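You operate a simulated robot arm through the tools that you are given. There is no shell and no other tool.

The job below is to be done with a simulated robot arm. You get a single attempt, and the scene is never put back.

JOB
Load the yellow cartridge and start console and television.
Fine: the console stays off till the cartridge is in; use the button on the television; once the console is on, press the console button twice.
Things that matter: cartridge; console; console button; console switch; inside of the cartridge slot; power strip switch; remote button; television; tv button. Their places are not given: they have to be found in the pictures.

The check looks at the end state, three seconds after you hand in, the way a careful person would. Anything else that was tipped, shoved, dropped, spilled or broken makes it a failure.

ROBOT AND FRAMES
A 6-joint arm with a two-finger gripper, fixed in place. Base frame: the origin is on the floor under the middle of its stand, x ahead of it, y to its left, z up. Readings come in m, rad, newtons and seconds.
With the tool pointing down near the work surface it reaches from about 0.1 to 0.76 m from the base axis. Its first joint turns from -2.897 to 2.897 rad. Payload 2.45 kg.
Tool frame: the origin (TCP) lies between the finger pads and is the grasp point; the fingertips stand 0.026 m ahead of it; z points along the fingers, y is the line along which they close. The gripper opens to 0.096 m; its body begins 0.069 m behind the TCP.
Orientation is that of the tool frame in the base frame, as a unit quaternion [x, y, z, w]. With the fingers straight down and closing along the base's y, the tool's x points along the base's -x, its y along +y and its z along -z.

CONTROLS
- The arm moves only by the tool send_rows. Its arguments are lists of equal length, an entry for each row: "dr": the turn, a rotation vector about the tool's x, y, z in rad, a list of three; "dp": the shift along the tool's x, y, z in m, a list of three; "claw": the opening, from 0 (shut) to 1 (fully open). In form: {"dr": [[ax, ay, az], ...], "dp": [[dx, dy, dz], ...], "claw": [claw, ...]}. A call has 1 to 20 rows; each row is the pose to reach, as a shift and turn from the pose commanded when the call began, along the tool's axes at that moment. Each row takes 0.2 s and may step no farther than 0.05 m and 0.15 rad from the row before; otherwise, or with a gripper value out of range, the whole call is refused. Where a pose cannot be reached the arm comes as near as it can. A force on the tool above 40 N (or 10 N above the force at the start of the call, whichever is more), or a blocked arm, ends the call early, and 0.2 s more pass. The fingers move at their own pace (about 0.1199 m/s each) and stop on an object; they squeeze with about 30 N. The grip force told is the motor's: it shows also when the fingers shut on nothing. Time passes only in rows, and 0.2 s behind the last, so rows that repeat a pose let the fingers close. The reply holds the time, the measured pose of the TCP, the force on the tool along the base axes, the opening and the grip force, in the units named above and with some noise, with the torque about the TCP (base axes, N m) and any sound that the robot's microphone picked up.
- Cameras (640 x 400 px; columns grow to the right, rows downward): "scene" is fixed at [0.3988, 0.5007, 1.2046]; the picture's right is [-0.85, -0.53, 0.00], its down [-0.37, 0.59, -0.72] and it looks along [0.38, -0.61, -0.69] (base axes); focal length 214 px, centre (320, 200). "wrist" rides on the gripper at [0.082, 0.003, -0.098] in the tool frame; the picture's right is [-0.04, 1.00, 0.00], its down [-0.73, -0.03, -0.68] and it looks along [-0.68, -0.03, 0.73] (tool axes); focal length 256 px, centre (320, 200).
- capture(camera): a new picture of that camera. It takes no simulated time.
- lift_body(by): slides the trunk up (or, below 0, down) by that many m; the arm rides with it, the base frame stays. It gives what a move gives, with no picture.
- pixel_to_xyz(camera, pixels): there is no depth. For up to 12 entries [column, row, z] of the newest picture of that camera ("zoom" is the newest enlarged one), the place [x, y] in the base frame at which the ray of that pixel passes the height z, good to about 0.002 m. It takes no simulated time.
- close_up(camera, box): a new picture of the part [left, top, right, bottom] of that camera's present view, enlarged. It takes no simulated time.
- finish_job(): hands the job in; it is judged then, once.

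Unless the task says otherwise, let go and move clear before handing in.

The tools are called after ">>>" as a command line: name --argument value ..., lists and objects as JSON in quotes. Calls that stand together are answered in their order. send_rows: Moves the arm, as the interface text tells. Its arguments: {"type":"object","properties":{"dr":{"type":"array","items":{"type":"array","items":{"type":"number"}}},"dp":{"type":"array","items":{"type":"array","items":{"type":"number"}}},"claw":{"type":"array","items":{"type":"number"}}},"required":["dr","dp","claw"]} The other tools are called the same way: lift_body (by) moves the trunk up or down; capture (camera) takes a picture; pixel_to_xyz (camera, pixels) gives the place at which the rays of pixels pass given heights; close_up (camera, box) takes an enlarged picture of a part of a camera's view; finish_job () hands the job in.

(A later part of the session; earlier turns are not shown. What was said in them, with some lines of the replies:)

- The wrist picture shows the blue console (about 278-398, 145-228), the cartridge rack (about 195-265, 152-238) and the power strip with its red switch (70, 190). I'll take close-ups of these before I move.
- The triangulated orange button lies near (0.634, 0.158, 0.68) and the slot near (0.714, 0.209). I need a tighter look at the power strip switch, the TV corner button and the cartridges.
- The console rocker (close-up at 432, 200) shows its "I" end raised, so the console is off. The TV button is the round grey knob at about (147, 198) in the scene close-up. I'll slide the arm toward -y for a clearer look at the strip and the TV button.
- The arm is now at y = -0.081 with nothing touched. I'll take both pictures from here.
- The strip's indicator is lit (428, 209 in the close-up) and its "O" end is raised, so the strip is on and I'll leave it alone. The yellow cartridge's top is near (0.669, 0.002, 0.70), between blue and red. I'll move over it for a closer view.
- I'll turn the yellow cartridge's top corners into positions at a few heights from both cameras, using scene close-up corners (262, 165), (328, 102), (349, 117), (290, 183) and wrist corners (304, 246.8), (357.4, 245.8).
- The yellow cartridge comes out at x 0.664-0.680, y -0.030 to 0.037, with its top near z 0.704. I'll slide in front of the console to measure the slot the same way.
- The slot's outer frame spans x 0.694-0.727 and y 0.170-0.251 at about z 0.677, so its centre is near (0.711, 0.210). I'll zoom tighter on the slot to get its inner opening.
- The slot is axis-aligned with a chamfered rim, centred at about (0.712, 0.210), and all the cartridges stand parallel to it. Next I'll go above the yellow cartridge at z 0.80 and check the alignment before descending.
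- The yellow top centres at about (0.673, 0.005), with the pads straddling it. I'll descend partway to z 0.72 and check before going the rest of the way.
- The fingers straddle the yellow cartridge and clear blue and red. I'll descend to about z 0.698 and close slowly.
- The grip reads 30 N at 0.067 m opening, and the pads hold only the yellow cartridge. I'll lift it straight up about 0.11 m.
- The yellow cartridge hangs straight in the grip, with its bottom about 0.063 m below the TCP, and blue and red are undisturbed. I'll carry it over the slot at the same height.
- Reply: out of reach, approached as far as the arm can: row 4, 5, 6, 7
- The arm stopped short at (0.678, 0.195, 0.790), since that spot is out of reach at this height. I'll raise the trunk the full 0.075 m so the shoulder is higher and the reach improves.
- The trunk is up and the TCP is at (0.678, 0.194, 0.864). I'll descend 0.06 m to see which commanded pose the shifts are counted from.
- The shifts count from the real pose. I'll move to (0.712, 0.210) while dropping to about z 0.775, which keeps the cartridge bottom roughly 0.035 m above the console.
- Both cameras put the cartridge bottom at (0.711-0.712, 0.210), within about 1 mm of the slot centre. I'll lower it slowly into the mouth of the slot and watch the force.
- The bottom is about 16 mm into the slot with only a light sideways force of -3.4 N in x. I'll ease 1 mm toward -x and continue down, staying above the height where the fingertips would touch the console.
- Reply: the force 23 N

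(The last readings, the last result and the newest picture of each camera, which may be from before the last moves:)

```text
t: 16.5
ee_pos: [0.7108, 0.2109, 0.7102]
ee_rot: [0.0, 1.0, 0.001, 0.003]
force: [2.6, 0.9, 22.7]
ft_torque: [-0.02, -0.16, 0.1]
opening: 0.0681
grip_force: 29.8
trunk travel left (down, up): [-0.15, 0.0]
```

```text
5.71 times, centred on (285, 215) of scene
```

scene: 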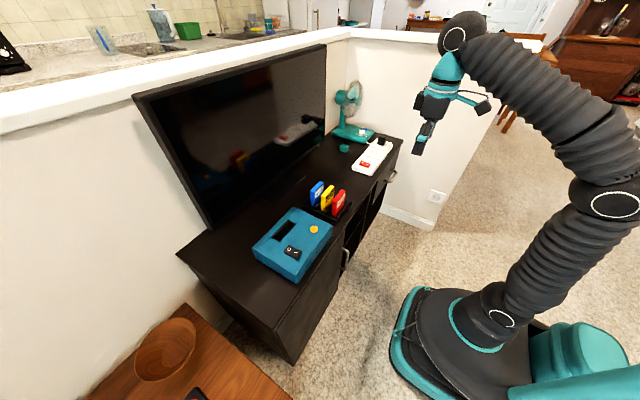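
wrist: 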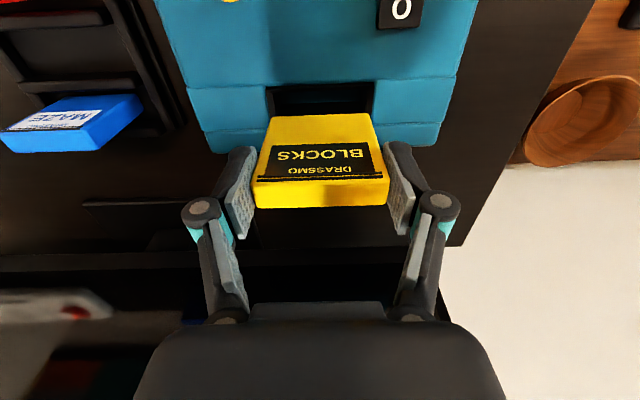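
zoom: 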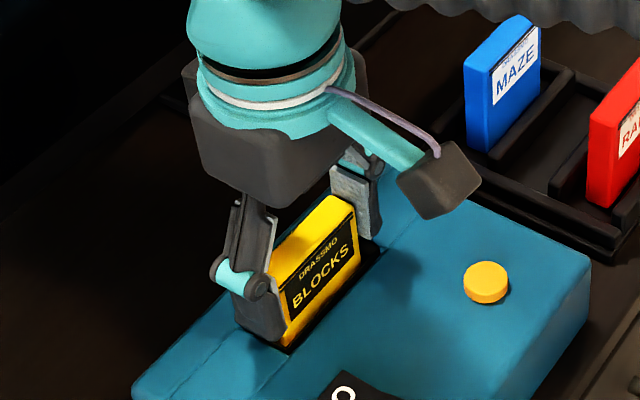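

The arm met 22.7 N at z 0.710 with the fingertips still about 8 mm above the console, so the cartridge looks bottomed out about 30 mm deep. I'll take off the pressure, open the fingers and look.

>>> send_rows --dr '[[0, 0, 0], [0, 0, 0], [0, 0, 0], [0, 0, 0]]' --dp '[[0, 0, -0.002], [0, 0, -0.002], [0, 0, -0.002], [0, 0, -0.002]]' --claw '[0.5, 0.8, 1, 1]'

>>> close_up --camera "wrist" --box '[230, 60, 410, 220]'

>>> close_up --camera "scene" --box '[245, 180, 325, 250]'

```text
t: 17.5
ee_pos: [0.7111, 0.2097, 0.7088]
ee_rot: [0.001, 1.0, 0.0, 0.0]
force: [-0.5, 0.2, 0.1]
ft_torque: [0.03, -0.01, 0.0]
opening: 0.0958
grip_force: 0.0
trunk travel left (down, up): [-0.15, 0.0]
```

```text
2.50 times, centred on (320, 140) of wrist
```

zoom: 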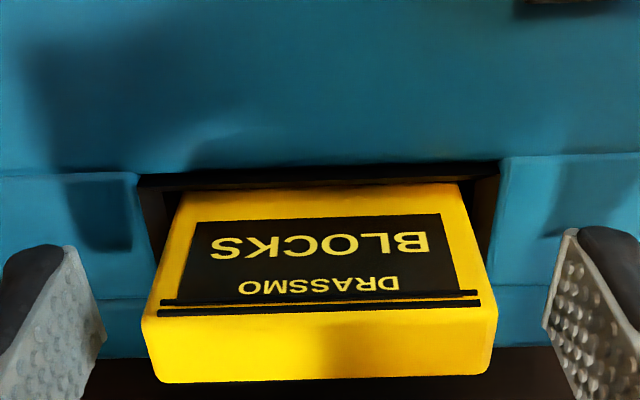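

```text
5.71 times, centred on (285, 215) of scene
```

zoom: 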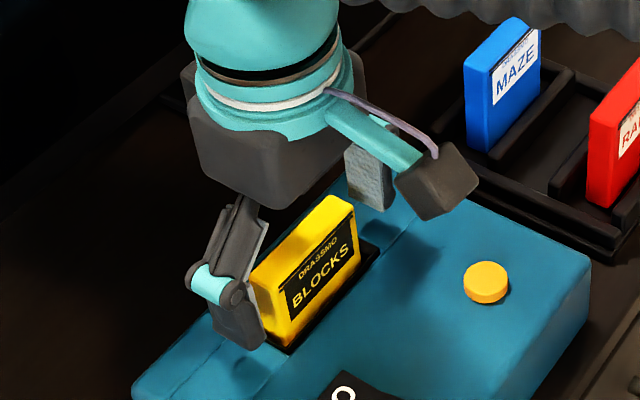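

The cartridge stands upright and free in the slot. I'll rise clear and get a measured look at how far it protrudes.

>>> send_rows --dr '[[0, 0, 0], [0, 0, 0], [0, 0, 0], [0, 0, 0]]' --dp '[[0, 0, -0.02], [0, 0, -0.04], [0, 0, -0.06], [0, 0, -0.075]]' --claw '[1, 1, 1, 1]'

>>> capture --camera "wrist"

>>> close_up --camera "scene" --box '[245, 200, 325, 250]'

>>> pixel_to_xyz --camera "zoom" --pixels '[[100, 100, 0.71], [540, 100, 0.71], [100, 300, 0.71], [540, 300, 0.71]]'

```text
t: 18.5
ee_pos: [0.7111, 0.21, 0.7833]
ee_rot: [0.0, 1.0, 0.0, 0.0]
force: [0.6, 0.0, -0.7]
ft_torque: [-0.01, -0.01, -0.02]
opening: 0.0958
grip_force: 0.0
trunk travel left (down, up): [-0.15, 0.0]
```

```text
taken
```

wrist: 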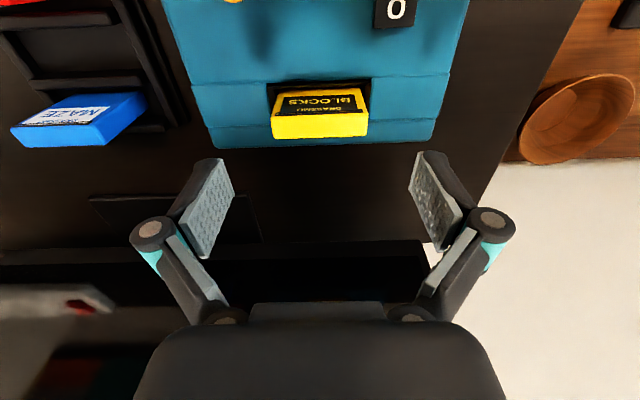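

```text
8.00 times, centred on (285, 225) of scene
```

zoom: 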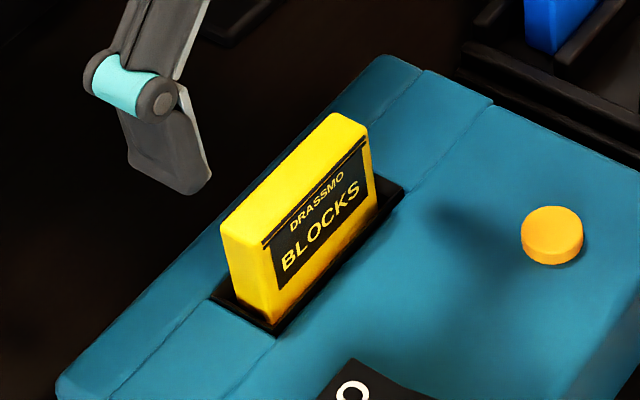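

```text
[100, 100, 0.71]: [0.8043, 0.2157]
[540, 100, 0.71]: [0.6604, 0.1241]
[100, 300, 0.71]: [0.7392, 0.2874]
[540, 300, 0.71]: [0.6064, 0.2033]
```

The cartridge top is at about z 0.716, so it protrudes about 39 mm. I'll close the fingers and press gently on its top to confirm it's fully seated.

>>> send_rows --dr '[[0, 0, 0], [0, 0, 0], [0, 0, 0], [0, 0, 0], [0, 0, 0], [0, 0, 0], [0, 0, 0], [0, 0, 0], [0, 0, 0], [0, 0, 0], [0, 0, 0]]' --dp '[[0, 0, 0], [0, 0, 0], [0, 0, 0], [0, 0, 0.012], [0, 0, 0.025], [0, 0, 0.033], [0, 0, 0.037], [0, 0, 0.041], [0, 0, 0.044], [0, 0, 0.047], [0, 0, 0.05]]' --claw '[0.6, 0.3, 0, 0, 0, 0, 0, 0, 0, 0, 0]'

>>> close_up --camera "scene" --box '[245, 200, 325, 250]'

>>> close_up --camera "wrist" --box '[230, 60, 410, 220]'

```text
t: 21.0
ee_pos: [0.7105, 0.2102, 0.7418]
ee_rot: [0.0, 1.0, 0.002, 0.006]
force: [-1.5, 0.3, 15.5]
ft_torque: [0.0, 0.17, -0.03]
opening: 0.0057
grip_force: 28.3
trunk travel left (down, up): [-0.15, 0.0]
stopped in row 11: the force on the tool passed its limit at 42 N (the readings are from after the stop); the commanded pose is now the measured one
```

```text
8.00 times, centred on (285, 225) of scene
```

zoom: 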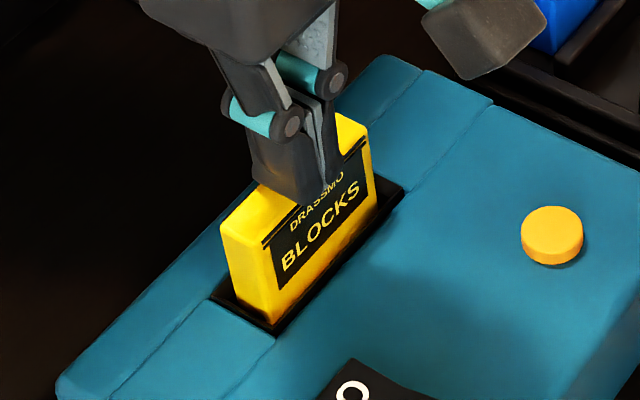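

```text
2.50 times, centred on (320, 140) of wrist
```

zoom: 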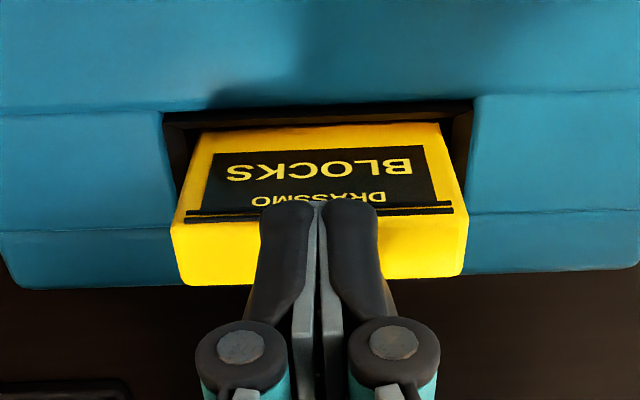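

At 42 N the top held firm at z 0.716 and the cartridge didn't move, so it's seated. The rocker's "I" mark triangulates to (0.629, 0.260, 0.687), so I'll rise and move above that end with the fingers shut.

>>> send_rows --dr '[[0, 0, 0], [0, 0, 0], [0, 0, 0], [0, 0, 0], [0, 0, 0]]' --dp '[[0, 0, -0.02], [0, 0, -0.04], [0.03, 0.017, -0.04], [0.06, 0.034, -0.04], [0.088, 0.05, -0.04]]' --claw '[0, 0, 0, 0, 0]'

>>> capture --camera "wrist"

>>> close_up --camera "scene" --box '[245, 190, 345, 270]'

```text
t: 22.2
ee_pos: [0.6229, 0.2603, 0.7789]
ee_rot: [0.0, 1.0, 0.002, 0.005]
force: [0.6, -0.3, 0.6]
ft_torque: [0.02, 0.0, 0.0]
opening: 0.0
grip_force: 28.0
trunk travel left (down, up): [-0.15, 0.0]
```

```text
taken
```

wrist: 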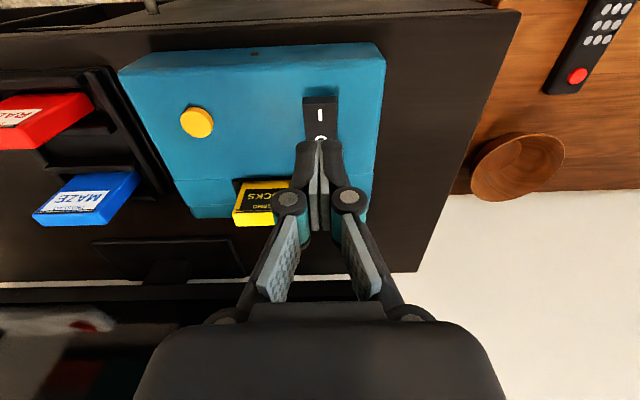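

```text
5.00 times, centred on (295, 230) of scene
```

zoom: 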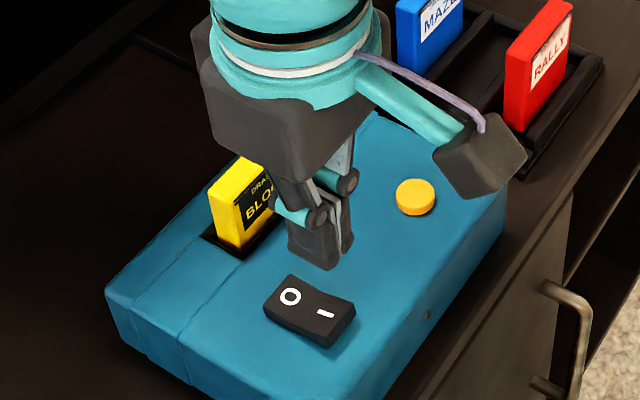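

>>> pixel_to_xyz --camera "wrist" --pixels '[[320, 115, 0.688], [305, 98, 0.69], [337, 97, 0.69], [320, 139, 0.684], [197, 123, 0.684], [318, 140, 0.753], [300, 142, 0.753], [339, 142, 0.753]]'

>>> pixel_to_xyz --camera "zoom" --pixels '[[325, 314, 0.688], [291, 297, 0.684], [329, 348, 0.685], [356, 307, 0.69], [416, 195, 0.684]]'

```text
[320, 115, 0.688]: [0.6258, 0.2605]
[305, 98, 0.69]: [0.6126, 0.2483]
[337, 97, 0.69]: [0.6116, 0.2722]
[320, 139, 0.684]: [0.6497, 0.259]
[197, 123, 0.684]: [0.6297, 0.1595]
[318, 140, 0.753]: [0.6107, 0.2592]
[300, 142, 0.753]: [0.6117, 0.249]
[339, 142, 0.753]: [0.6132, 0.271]
```

```text
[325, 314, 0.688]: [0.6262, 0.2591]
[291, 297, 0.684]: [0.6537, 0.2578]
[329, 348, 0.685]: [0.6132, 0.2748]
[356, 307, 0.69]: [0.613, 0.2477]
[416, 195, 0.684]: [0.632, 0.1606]
```

Both cameras agree: the rocker's "I" end spans x 0.612-0.638 at y 0.260, and the shut tips are over it. I'll press straight down in small steps, listening for a click.

>>> send_rows --dr '[[0, 0, 0], [0, 0, 0], [0, 0, 0], [0, 0, 0], [0, 0, 0], [0, 0, 0], [0, 0, 0], [0, 0, 0], [0, 0, 0], [0, 0, 0]]' --dp '[[0.003, 0, 0.02], [0.003, 0, 0.04], [0.003, 0, 0.053], [0.003, 0, 0.058], [0.003, 0, 0.061], [0.003, 0, 0.064], [0.003, 0, 0.067], [0.003, 0, 0.069], [0.003, 0, 0.071], [0.003, 0, 0.073]]' --claw '[0, 0, 0, 0, 0, 0, 0, 0, 0, 0]'

>>> close_up --camera "scene" --box '[255, 210, 335, 270]'

```text
t: 24.2
ee_pos: [0.6204, 0.2607, 0.714]
ee_rot: [0.0, 1.0, 0.004, 0.01]
force: [-8.6, -3.2, 14.7]
ft_torque: [-0.08, 0.01, -0.04]
opening: 0.0058
grip_force: 28.6
trunk travel left (down, up): [-0.15, 0.0]
stopped in row 10: the force on the tool passed its limit at 43 N (the readings are from after the stop); the commanded pose is now the measured one
```

```text
6.67 times, centred on (295, 240) of scene
```

zoom: 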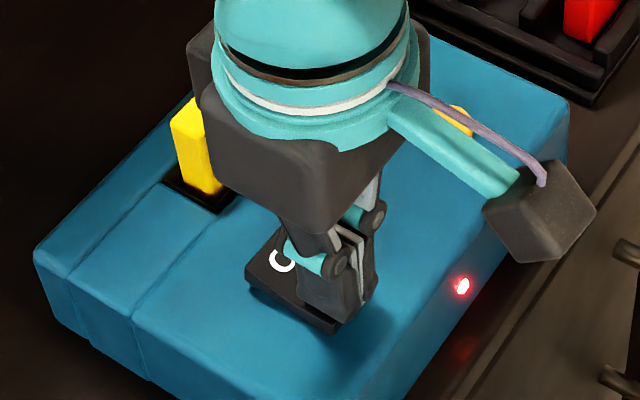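

The console's front light is now lit red (462, 286 in the close-up), so the console is on. I'll rise straight up, take out the small tilt the contact left, and check the rocker.

>>> send_rows --dr '[[0, 0, 0], [0, 0, 0], [0.008, 0.02, 0], [0.008, 0.02, 0]]' --dp '[[0, 0, -0.015], [0, 0, -0.035], [0, 0, -0.06], [0.02, 0, -0.07]]' --claw '[0, 0, 0, 0]'

>>> capture --camera "wrist"

>>> close_up --camera "scene" --box '[255, 200, 335, 260]'

>>> capture --camera "scene"

```text
t: 25.2
ee_pos: [0.6, 0.2607, 0.7794]
ee_rot: [0.0, 1.0, -0.002, -0.002]
force: [0.2, -0.9, -1.3]
ft_torque: [-0.02, 0.04, 0.02]
opening: 0.0
grip_force: 28.1
trunk travel left (down, up): [-0.15, 0.0]
```

```text
taken
```

wrist: 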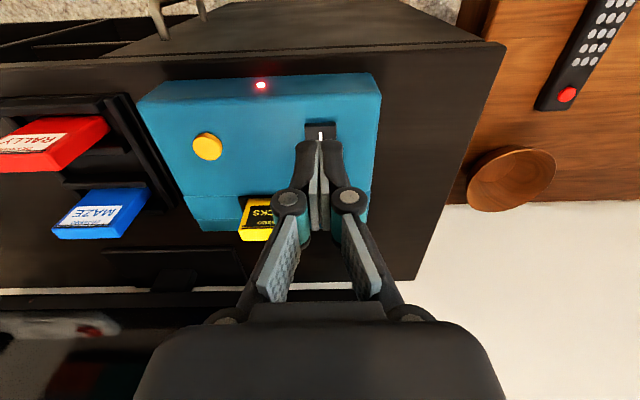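

```text
6.67 times, centred on (295, 230) of scene
```

zoom: 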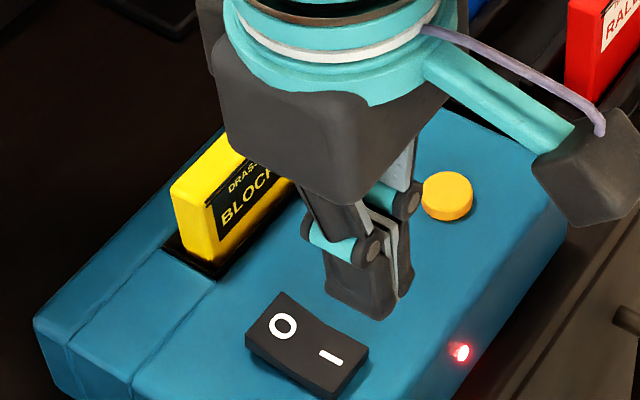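

```text
taken
```

scene: 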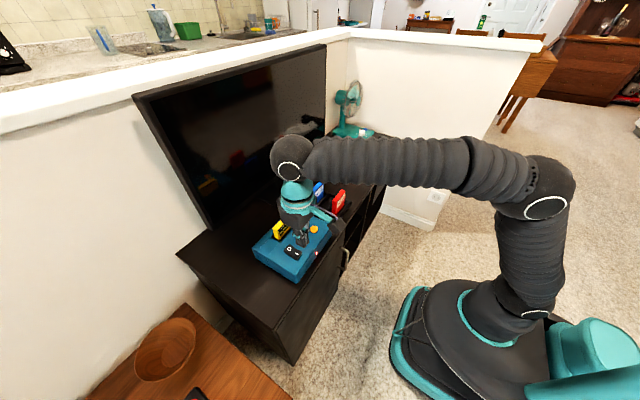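

The rocker now sits with "I" down and the light is lit. Next I'll move the shut tips above the orange button at about (0.632, 0.160).

>>> send_rows --dr '[[0, 0, 0], [0, 0, 0], [-0.002, -0.003, 0]]' --dp '[[-0.01, -0.034, 0], [-0.021, -0.068, 0], [-0.032, -0.101, 0]]' --claw '[0, 0, 0]'

>>> capture --camera "wrist"

>>> close_up --camera "scene" --box '[265, 190, 345, 250]'

```text
t: 26.1
ee_pos: [0.6317, 0.1581, 0.7831]
ee_rot: [0.0, 1.0, 0.0, 0.001]
force: [0.0, 0.0, -0.3]
ft_torque: [-0.03, -0.02, 0.01]
opening: 0.0002
grip_force: 28.0
trunk travel left (down, up): [-0.15, 0.0]
```

```text
taken
```

wrist: 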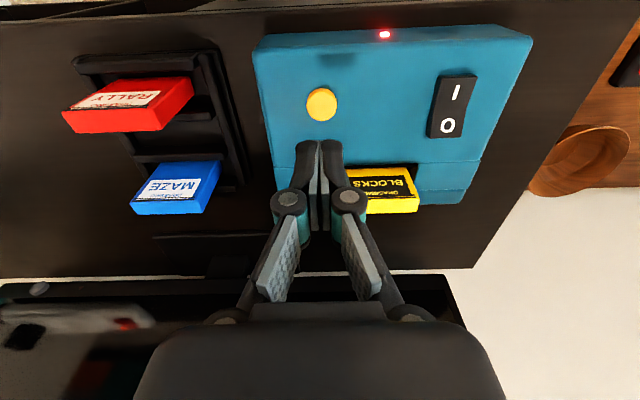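

```text
6.67 times, centred on (305, 220) of scene
```

zoom: 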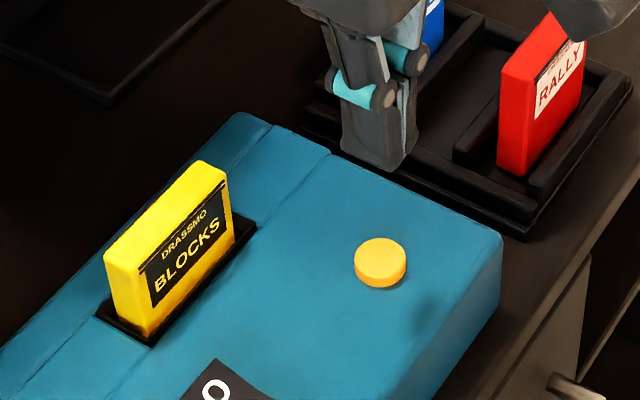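

>>> pixel_to_xyz --camera "wrist" --pixels '[[322, 103, 0.684], [322, 103, 0.68], [322, 103, 0.688], [319, 140, 0.757]]'

>>> pixel_to_xyz --camera "zoom" --pixels '[[380, 259, 0.684], [380, 259, 0.68], [380, 259, 0.688], [354, 262, 0.68], [407, 262, 0.68]]'

```text
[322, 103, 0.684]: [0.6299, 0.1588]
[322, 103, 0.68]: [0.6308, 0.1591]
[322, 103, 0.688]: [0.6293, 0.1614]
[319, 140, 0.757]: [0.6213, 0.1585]
```

```text
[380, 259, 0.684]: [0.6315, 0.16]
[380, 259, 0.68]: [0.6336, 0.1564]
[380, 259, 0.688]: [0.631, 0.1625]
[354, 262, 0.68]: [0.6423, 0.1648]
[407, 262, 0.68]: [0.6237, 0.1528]
```

The button centre is (0.631, 0.1595) with its top near z 0.684, directly under the tips. Now for the first press, in small steps.

>>> send_rows --dr '[[0, 0, 0], [0, 0, 0], [0, 0, 0], [0, 0, 0], [0, 0, 0], [0, 0, 0], [0, 0, 0], [0, 0, 0], [0, 0, 0]]' --dp '[[0, 0.001, 0.03], [0, 0.001, 0.055], [0, 0.001, 0.066], [0, 0.001, 0.07], [0, 0.001, 0.072], [0, 0.001, 0.074], [0, 0.001, 0.076], [0, 0.001, 0.078], [0, 0.001, 0.079]]' --claw '[0, 0, 0, 0, 0, 0, 0, 0, 0]'

>>> close_up --camera "scene" --box '[265, 190, 345, 250]'

>>> close_up --camera "wrist" --box '[240, 60, 400, 160]'

```text
t: 28.1
ee_pos: [0.6322, 0.1599, 0.7038]
ee_rot: [0.0, 1.0, 0.001, 0.001]
force: [3.4, -1.5, 13.0]
ft_torque: [-0.01, -0.08, 0.01]
opening: 0.006
grip_force: 28.6
trunk travel left (down, up): [-0.15, 0.0]
heard: click
```

```text
6.67 times, centred on (305, 220) of scene
```

zoom: 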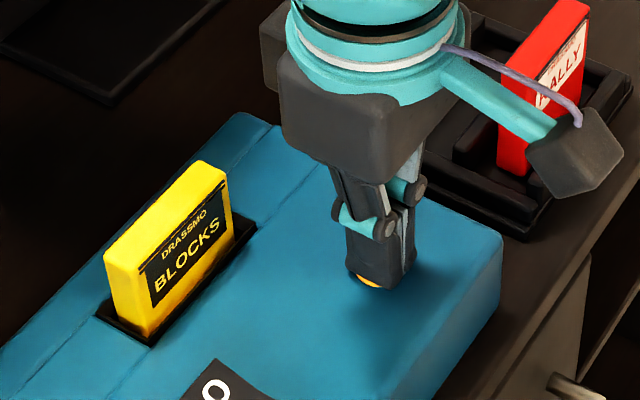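

```text
4.00 times, centred on (320, 110) of wrist
```

zoom: 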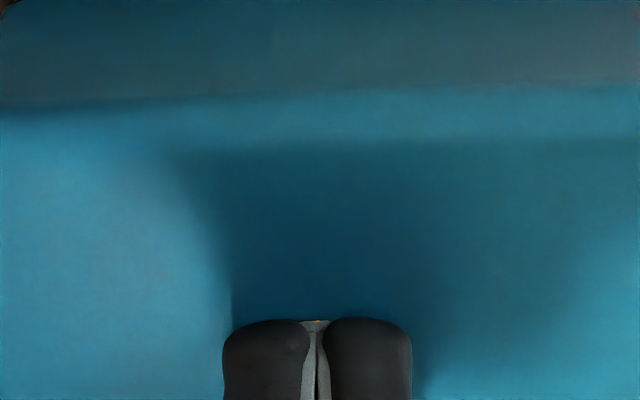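

A click was heard at 13 N, so that was press one. I'll release by rising 20 mm and letting it settle.

>>> send_rows --dr '[[0, 0, 0], [0, 0, 0], [0, 0, 0]]' --dp '[[0, 0, -0.01], [0, 0, -0.025], [0, 0, -0.025]]' --claw '[0, 0, 0]'

>>> close_up --camera "scene" --box '[265, 190, 345, 250]'

```text
t: 28.9
ee_pos: [0.6334, 0.1602, 0.727]
ee_rot: [0.0, 1.0, 0.0, 0.0]
force: [0.0, 0.5, 0.0]
ft_torque: [0.01, 0.0, -0.03]
opening: 0.0
grip_force: 28.4
trunk travel left (down, up): [-0.15, 0.0]
```

```text
6.67 times, centred on (305, 220) of scene
```

zoom: 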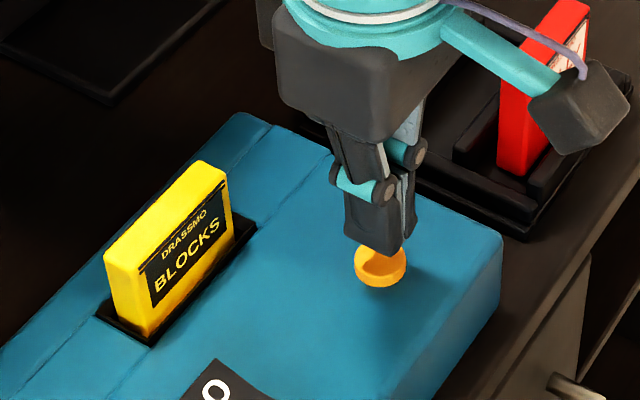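

The button has sprung back up. Now the second press to the same depth.

>>> send_rows --dr '[[0, 0, 0], [0, 0, 0], [0, 0, 0], [0, 0, 0], [0, 0, 0], [0, 0, 0], [0, 0, 0]]' --dp '[[0, 0, 0.012], [0, 0, 0.016], [0, 0, 0.018], [0, 0, 0.02], [0, 0, 0.022], [0, 0, 0.024], [0, 0, 0.025]]' --claw '[0, 0, 0, 0, 0, 0, 0]'

```text
t: 30.4
ee_pos: [0.6335, 0.1602, 0.7036]
ee_rot: [0.0, 1.0, 0.001, 0.0]
force: [-1.4, -0.5, 13.0]
ft_torque: [-0.01, 0.01, -0.03]
opening: 0.0057
grip_force: 28.4
trunk travel left (down, up): [-0.15, 0.0]
heard: click
```

The second click came through, so both presses are done. I'll rise well clear and start over toward the TV button side, keeping the tips high above the cartridges.

>>> send_rows --dr '[[0, 0, 0], [0, 0, 0], [0, 0, 0], [0, 0, 0], [0, 0, 0], [0, 0, 0], [0, 0, 0], [0, 0, 0], [0, 0, 0], [0, 0, 0], [0, 0, 0], [0, 0, 0]]' --dp '[[0, 0, -0.03], [0, 0, -0.07], [0, 0, -0.11], [0.01, -0.04, -0.12], [0.02, -0.08, -0.12], [0.03, -0.12, -0.12], [0.03, -0.165, -0.12], [0.03, -0.21, -0.12], [0.03, -0.255, -0.12], [0.03, -0.3, -0.12], [0.03, -0.345, -0.12], [0.03, -0.39, -0.12]]' --claw '[0, 0, 0, 0, 0, 0, 0, 0, 0, 0, 0, 0]'

>>> capture --camera "wrist"

>>> capture --camera "scene"

```text
t: 33.0
ee_pos: [0.6005, -0.231, 0.8212]
ee_rot: [0.0, 1.0, 0.0, 0.001]
force: [0.1, 0.0, 0.7]
ft_torque: [-0.07, -0.02, 0.02]
opening: 0.0
grip_force: 28.6
trunk travel left (down, up): [-0.15, 0.0]
```

```text
taken
```

wrist: 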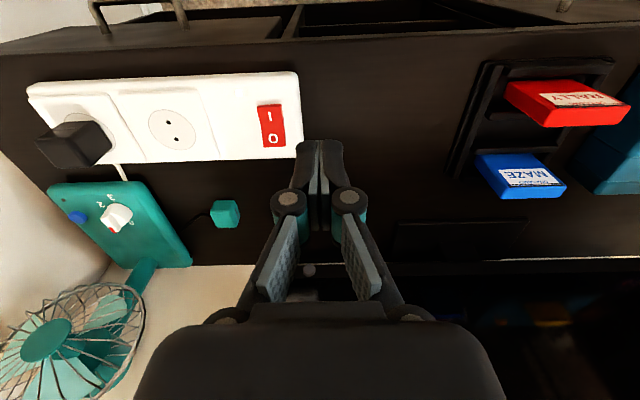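

```text
taken
```

scene: 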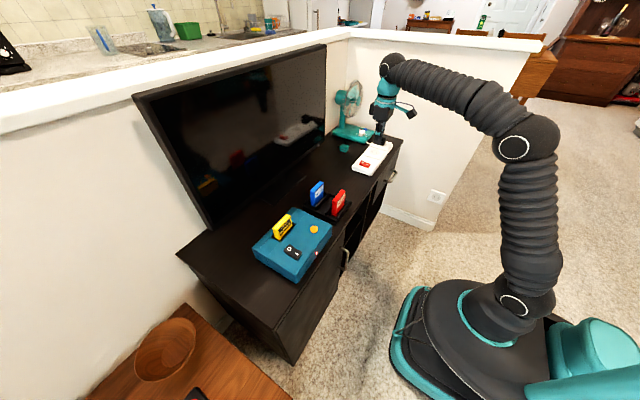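

The TV button shows between the fingers at about (308, 270) in the wrist picture. I'll zoom in on it from both cameras to place it precisely.

>>> close_up --camera "wrist" --box '[270, 240, 350, 300]'

>>> pixel_to_xyz --camera "zoom" --pixels '[[245, 236, 0.68], [245, 236, 0.69], [245, 236, 0.7]]'

>>> close_up --camera "scene" --box '[285, 115, 365, 165]'

>>> pixel_to_xyz --camera "zoom" --pixels '[[267, 238, 0.68], [267, 238, 0.69], [267, 238, 0.7]]'

```text
6.67 times, centred on (310, 270) of wrist
```

zoom: 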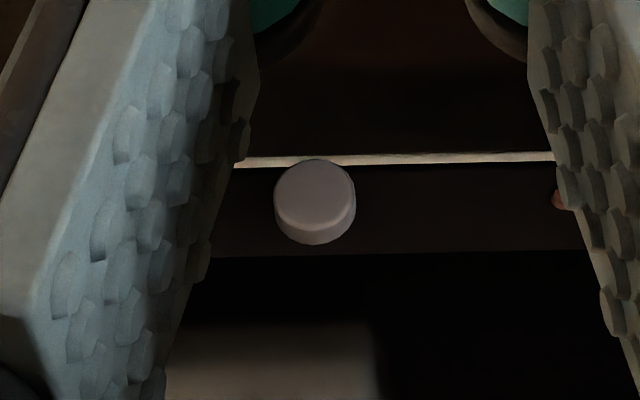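

```text
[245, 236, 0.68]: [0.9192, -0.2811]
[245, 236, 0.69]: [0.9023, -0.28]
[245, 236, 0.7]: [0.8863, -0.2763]
```

```text
8.00 times, centred on (325, 140) of scene
```

zoom: 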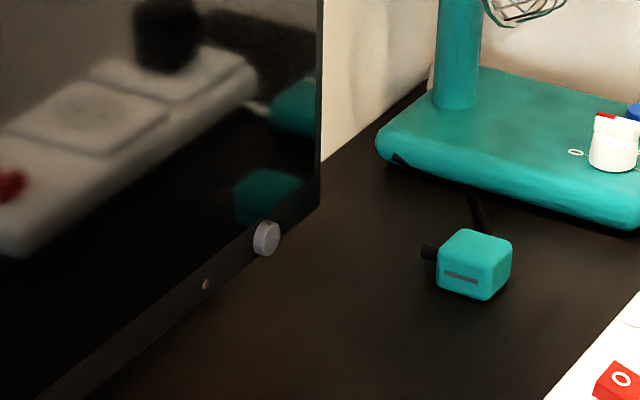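

```text
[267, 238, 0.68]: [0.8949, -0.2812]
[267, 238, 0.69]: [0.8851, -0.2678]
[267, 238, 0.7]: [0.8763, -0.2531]
```

>>> pixel_to_xyz --camera "wrist" --pixels '[[309.1, 269.4, 0.68], [309.1, 269.4, 0.69], [309.1, 269.4, 0.7], [303.5, 271, 0.69], [315.2, 270, 0.69], [309.1, 264.5, 0.69], [309, 275.5, 0.69]]'

>>> pixel_to_xyz --camera "zoom" --pixels '[[269, 238, 0.685], [269, 238, 0.69], [269, 238, 0.695], [206, 285, 0.69], [320, 205, 0.68], [320, 205, 0.67], [480, 265, 0.64], [380, 150, 0.63]]'

```text
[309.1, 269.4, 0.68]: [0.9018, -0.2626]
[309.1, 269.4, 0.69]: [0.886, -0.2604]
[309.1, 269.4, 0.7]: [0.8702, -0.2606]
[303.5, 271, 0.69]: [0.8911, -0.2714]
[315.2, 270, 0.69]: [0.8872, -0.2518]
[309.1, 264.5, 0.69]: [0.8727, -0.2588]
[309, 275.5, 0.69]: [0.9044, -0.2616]
```

```text
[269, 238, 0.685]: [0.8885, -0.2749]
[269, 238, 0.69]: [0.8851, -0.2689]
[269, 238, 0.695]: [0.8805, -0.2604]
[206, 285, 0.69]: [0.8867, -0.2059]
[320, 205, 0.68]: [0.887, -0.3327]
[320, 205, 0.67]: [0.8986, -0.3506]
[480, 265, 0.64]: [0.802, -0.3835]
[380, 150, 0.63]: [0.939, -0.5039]
```

The TV button's front face is at about (0.879, -0.261, 0.693) and faces -x. That's too far for a vertical tool, so I'll tilt the tool 50° forward here, in free space.

>>> send_rows --dr '[[0, -0.1455, 0], [0, -0.291, 0], [0, -0.4365, 0], [0, -0.582, 0], [0, -0.7275, 0], [0, -0.873, 0]]' --dp '[[0, 0, 0], [0, 0, 0], [0, 0, 0], [0, 0, 0], [0, 0, 0], [0, 0, 0]]' --claw '[0, 0, 0, 0, 0, 0]'

>>> capture --camera "wrist"

>>> capture --camera "scene"

```text
t: 34.5
ee_pos: [0.6028, -0.2309, 0.8229]
ee_rot: [0.001, 0.905, 0.0, 0.425]
force: [-0.1, -0.8, 0.0]
ft_torque: [0.02, -0.01, 0.01]
opening: 0.0
grip_force: 28.7
trunk travel left (down, up): [-0.15, 0.0]
```

```text
taken
```

wrist: 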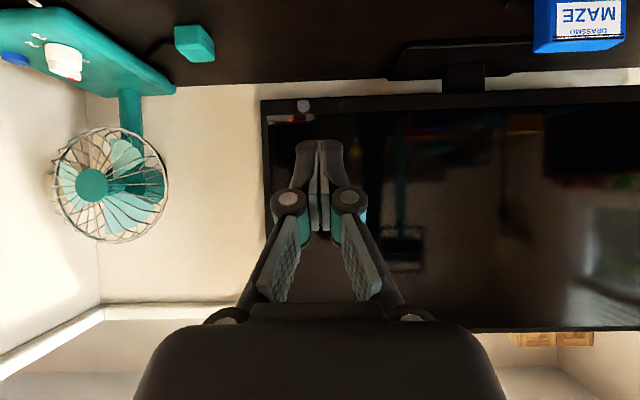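

```text
taken
```

scene: 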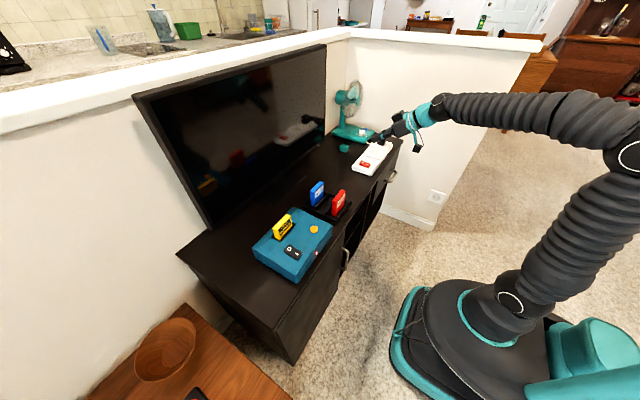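

>>> close_up --camera "wrist" --box '[264, 86, 344, 136]'

>>> pixel_to_xyz --camera "zoom" --pixels '[[320, 160, 0.68], [320, 160, 0.69], [320, 160, 0.7], [320, 200, 0.68], [320, 200, 0.69], [320, 200, 0.7]]'

```text
8.00 times, centred on (304, 111) of wrist
```

zoom: 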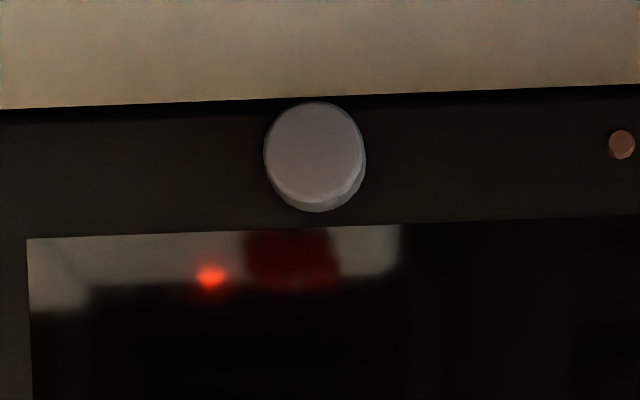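

```text
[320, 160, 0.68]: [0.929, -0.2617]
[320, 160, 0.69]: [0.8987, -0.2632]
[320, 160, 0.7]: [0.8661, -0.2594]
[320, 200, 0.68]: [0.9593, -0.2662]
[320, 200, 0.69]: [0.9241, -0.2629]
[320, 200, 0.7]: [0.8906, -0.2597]
```

All three views put the TV button at (0.879, -0.261, 0.694). I'll approach from above to a standoff at about (0.832, -0.262, 0.72), which keeps the camera block well above the power strip.

>>> send_rows --dr '[[0, 0, 0], [0, 0, 0], [0, 0, 0], [0, 0, 0], [0, 0, 0]]' --dp '[[-0.019, -0.006, 0.0357], [-0.038, -0.012, 0.0715], [-0.057, -0.018, 0.1072], [-0.076, -0.025, 0.143], [-0.0951, -0.031, 0.1787]]' --claw '[0, 0, 0, 0, 0]'

>>> capture --camera "wrist"

>>> close_up --camera "scene" --box '[280, 90, 420, 190]'

```text
t: 35.6
ee_pos: [0.7984, -0.2615, 0.7806]
ee_rot: [-0.001, 0.906, 0.0, 0.424]
force: [-0.4, 0.6, 0.3]
ft_torque: [0.02, 0.04, 0.0]
opening: 0.0
grip_force: 28.7
trunk travel left (down, up): [-0.15, 0.0]
```

```text
taken
```

wrist: 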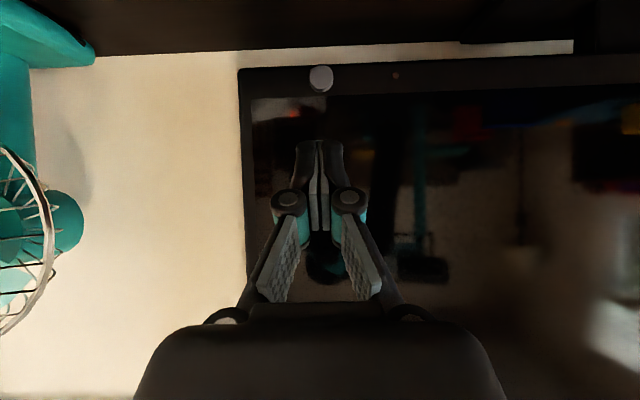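

```text
4.00 times, centred on (350, 140) of scene
```

zoom: 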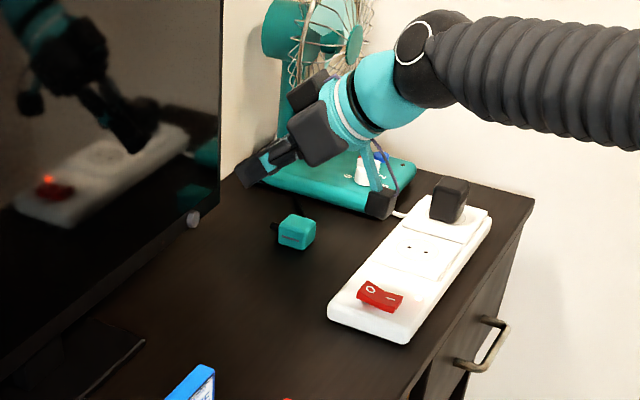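

>>> close_up --camera "wrist" --box '[280, 55, 360, 105]'

>>> pixel_to_xyz --camera "wrist" --pixels '[[320.5, 77.5, 0.685], [320.5, 77.5, 0.69], [320.5, 77.5, 0.695], [320.5, 77.5, 0.7], [319, 141, 0.764]]'

```text
8.00 times, centred on (320, 80) of wrist
```

zoom: 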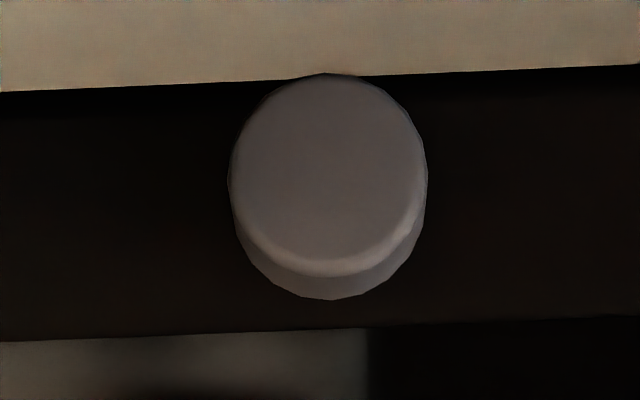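

```text
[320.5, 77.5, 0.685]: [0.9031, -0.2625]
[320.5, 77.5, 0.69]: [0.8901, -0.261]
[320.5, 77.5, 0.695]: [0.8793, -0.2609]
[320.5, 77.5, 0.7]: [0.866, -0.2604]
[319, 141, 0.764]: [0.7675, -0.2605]
```

The button sits at (0.879, -0.261, 0.695), straight ahead of the tips in y. I'll drop to the standoff pose just in front of it.

>>> send_rows --dr '[[0, 0, 0], [0, 0, 0], [0, 0, 0], [0, 0, 0]]' --dp '[[0.0095, 0, 0.0224], [0.019, 0, 0.0447], [0.0286, 0, 0.0671], [0.0314, 0, 0.0779]]' --claw '[0, 0, 0, 0]'

>>> capture --camera "wrist"

>>> close_up --camera "scene" --box '[290, 110, 400, 180]'

```text
t: 36.6
ee_pos: [0.8393, -0.2604, 0.7065]
ee_rot: [0.0, 0.906, 0.0, 0.423]
force: [0.2, 0.2, -0.5]
ft_torque: [0.0, 0.03, -0.01]
opening: 0.0
grip_force: 28.3
trunk travel left (down, up): [-0.15, 0.0]
```

```text
taken
```

wrist: 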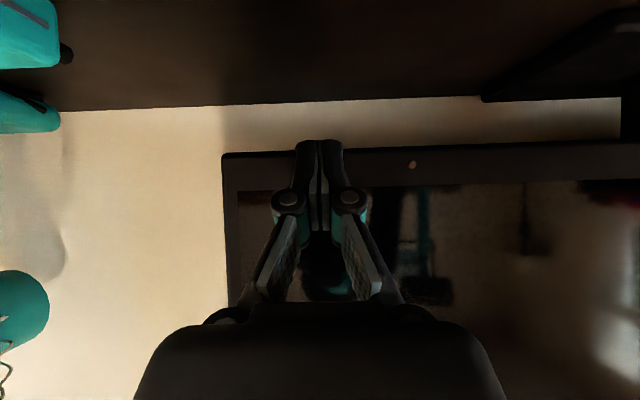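

```text
5.71 times, centred on (345, 145) of scene
```

zoom: 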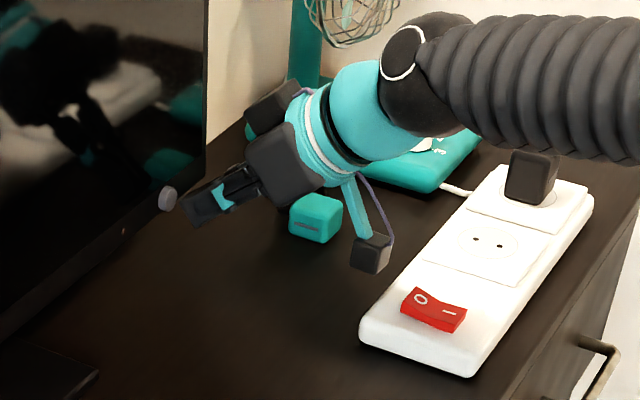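

The tips are just in front of the button, about 12 mm short, in line and level with it. I'll push along +x in small steps and check the force early, so I don't shove the television.

>>> send_rows --dr '[[0, 0, 0], [0, 0, 0], [0, 0, 0]]' --dp '[[-0.0016, 0, 0.0065], [-0.0041, 0, 0.0096], [-0.0054, 0, 0.0111]]' --claw '[0, 0, 0]'

>>> close_up --camera "scene" --box '[295, 125, 355, 165]'

```text
t: 37.5
ee_pos: [0.8518, -0.2613, 0.7032]
ee_rot: [0.0, 0.906, 0.001, 0.423]
force: [-0.5, -0.5, -0.1]
ft_torque: [0.02, 0.03, 0.01]
opening: 0.0061
grip_force: 29.3
trunk travel left (down, up): [-0.15, 0.0]
```

```text
10.00 times, centred on (325, 145) of scene
```

zoom: 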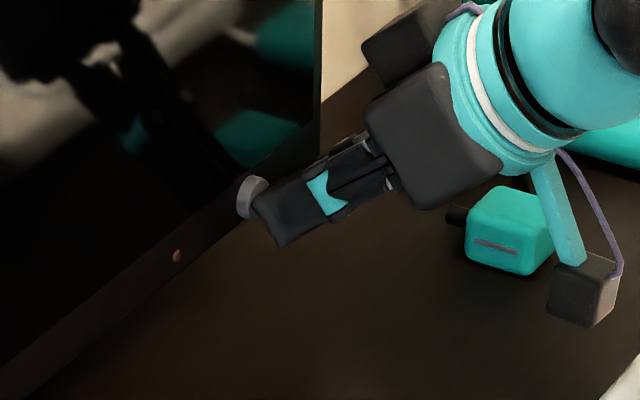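

The opening changed to 0.006 as in the earlier contacts, so the tips are touching the button with almost no force. I'll go 2-4 mm further.

>>> send_rows --dr '[[0, 0, 0], [0, 0, 0], [0, 0, 0]]' --dp '[[-0.0008, 0, 0.001], [-0.0016, 0, 0.0019], [-0.0022, 0, 0.0027]]' --claw '[0, 0, 0]'

>>> close_up --camera "scene" --box '[295, 125, 355, 165]'

```text
t: 38.2
ee_pos: [0.8548, -0.2617, 0.7026]
ee_rot: [0.0, 0.906, 0.001, 0.423]
force: [-3.0, 1.1, 0.2]
ft_torque: [-0.03, 0.02, 0.01]
opening: 0.0061
grip_force: 28.2
trunk travel left (down, up): [-0.15, 0.0]
heard: click
```

```text
10.00 times, centred on (325, 145) of scene
```

zoom: 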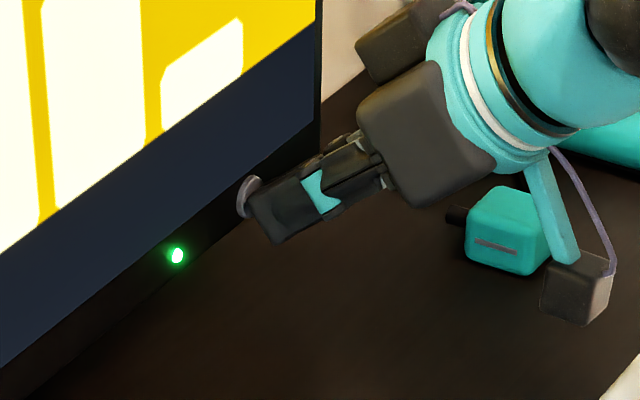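

A click, the TV's light turned green (177, 255) and the screen shows a yellow picture, so the TV is on. I'll back straight off and then retreat up and away.

>>> send_rows --dr '[[0, 0, 0], [0, 0, 0], [0, 0, 0], [0, 0, 0], [0, 0, 0], [0, 0, 0], [0, 0, 0]]' --dp '[[0.0064, 0, -0.0077], [0.004, 0, -0.0359], [-0.01, 0, -0.07], [-0.022, 0, -0.105], [-0.034, 0, -0.14], [-0.045, 0, -0.175], [-0.045, 0.02, -0.215]]' --claw '[0, 0, 0, 0, 0, 0, 0]'

>>> capture --camera "scene"

>>> close_up --camera "scene" --box '[240, 160, 380, 290]'

>>> capture --camera "wrist"

```text
t: 39.9
ee_pos: [0.7199, -0.242, 0.8731]
ee_rot: [0.0, 0.906, 0.0, 0.422]
force: [0.8, 0.0, -1.0]
ft_torque: [-0.03, -0.03, 0.05]
opening: 0.0
grip_force: 28.6
trunk travel left (down, up): [-0.15, 0.0]
```

```text
taken
```

scene: 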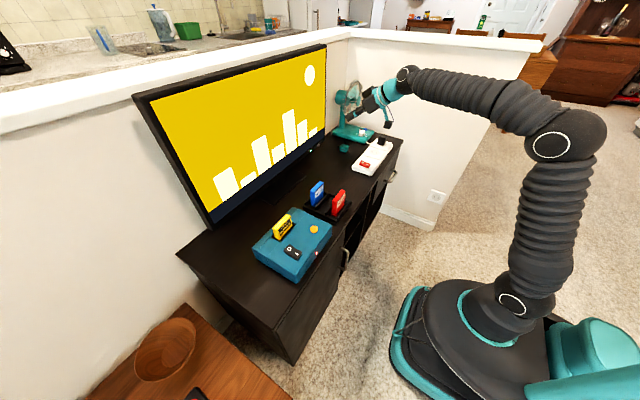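

```text
3.08 times, centred on (310, 225) of scene
```

zoom: 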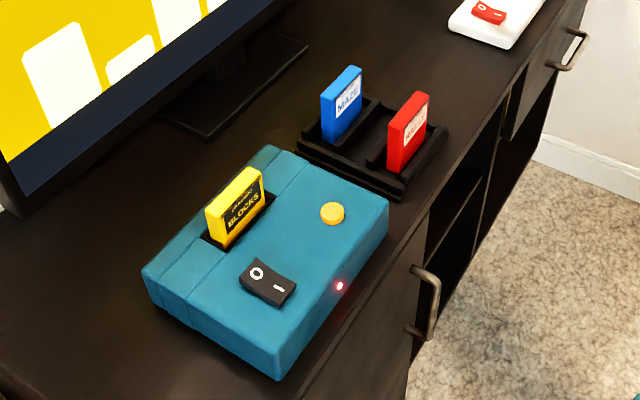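

```text
taken
```

wrist: 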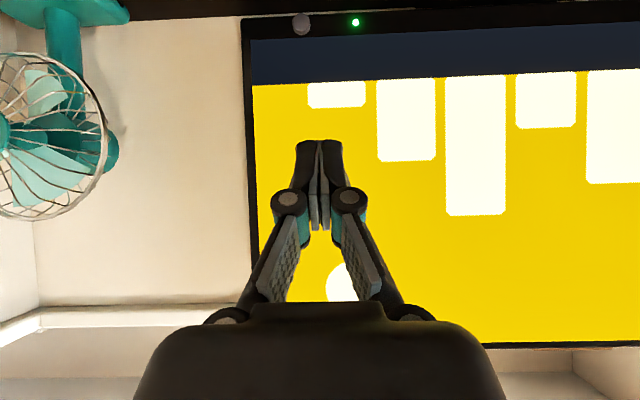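

The TV shows the yellow game, the console light is on, the cartridge stands in the slot, and the rack, console and strip are where they were. I'll draw the arm further back and take a last look at the strip before handing in.

>>> send_rows --dr '[[0, 0, 0], [0, 0, 0], [0, 0, 0], [0, 0, 0]]' --dp '[[0.025, 0, -0.03], [0.05, 0, -0.06], [0.075, 0, -0.09], [0.09, 0, -0.12]]' --claw '[0, 0, 0, 0]'

>>> close_up --camera "scene" --box '[300, 70, 420, 190]'

>>> close_up --camera "scene" --box '[255, 200, 335, 260]'

```text
t: 40.9
ee_pos: [0.5693, -0.2399, 0.883]
ee_rot: [0.0, 0.906, 0.001, 0.423]
force: [0.9, -0.3, 0.1]
ft_torque: [-0.01, -0.01, 0.05]
opening: 0.0
grip_force: 28.1
trunk travel left (down, up): [-0.15, 0.0]
```

```text
3.33 times, centred on (360, 130) of scene
```

zoom: 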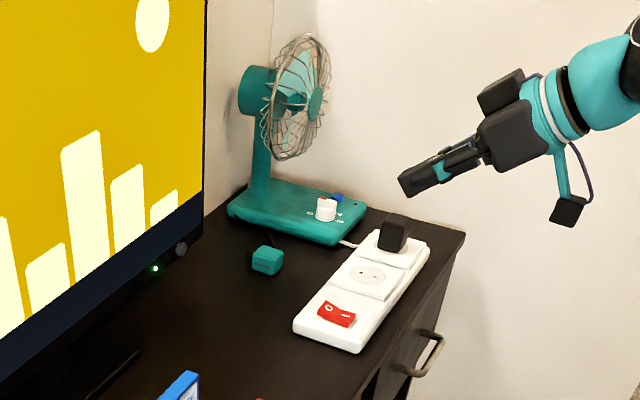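

```text
6.67 times, centred on (295, 230) of scene
```

zoom: 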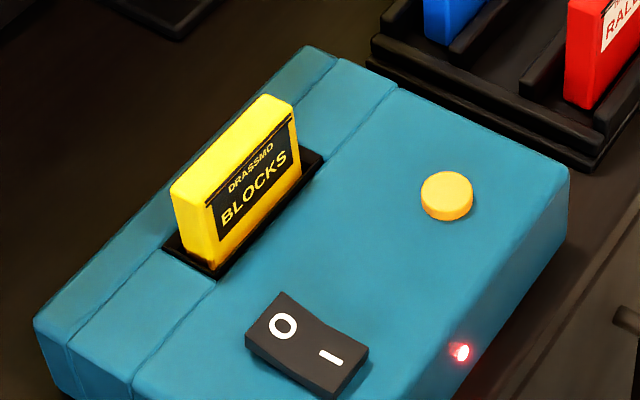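

The last close-ups show the cartridge seated and the console light on (460, 352), with the button released. The TV light is green (155, 268), and the fan, strip and plug are undisturbed. The arm is clear and holds nothing, so I'm handing the job in.

>>> finish_job

```text
The job is handed in.
```

The yellow cartridge is loaded, and both the console and the television are on. I've handed the job in, but no verdict came back.

- **Cartridge:** it sits upright in the slot. I pushed down on its top with about 40 N and it didn't move, so it's fully seated.
- **Console:** I switched it on only after the cartridge was in, and its red light came on. I then pressed the orange button twice. Each press clicked, and I saw the button spring back up after both.
- **Television:** I turned it on with one press of its own button. Its light went green and the screen shows the yellow game picture.

The power strip was already on, so I left it alone, and I didn't use the remote. In the last pictures, the other two cartridges, the fan, the strip and the loose plug looked undisturbed. The arm is back, clear of everything and holding nothing.
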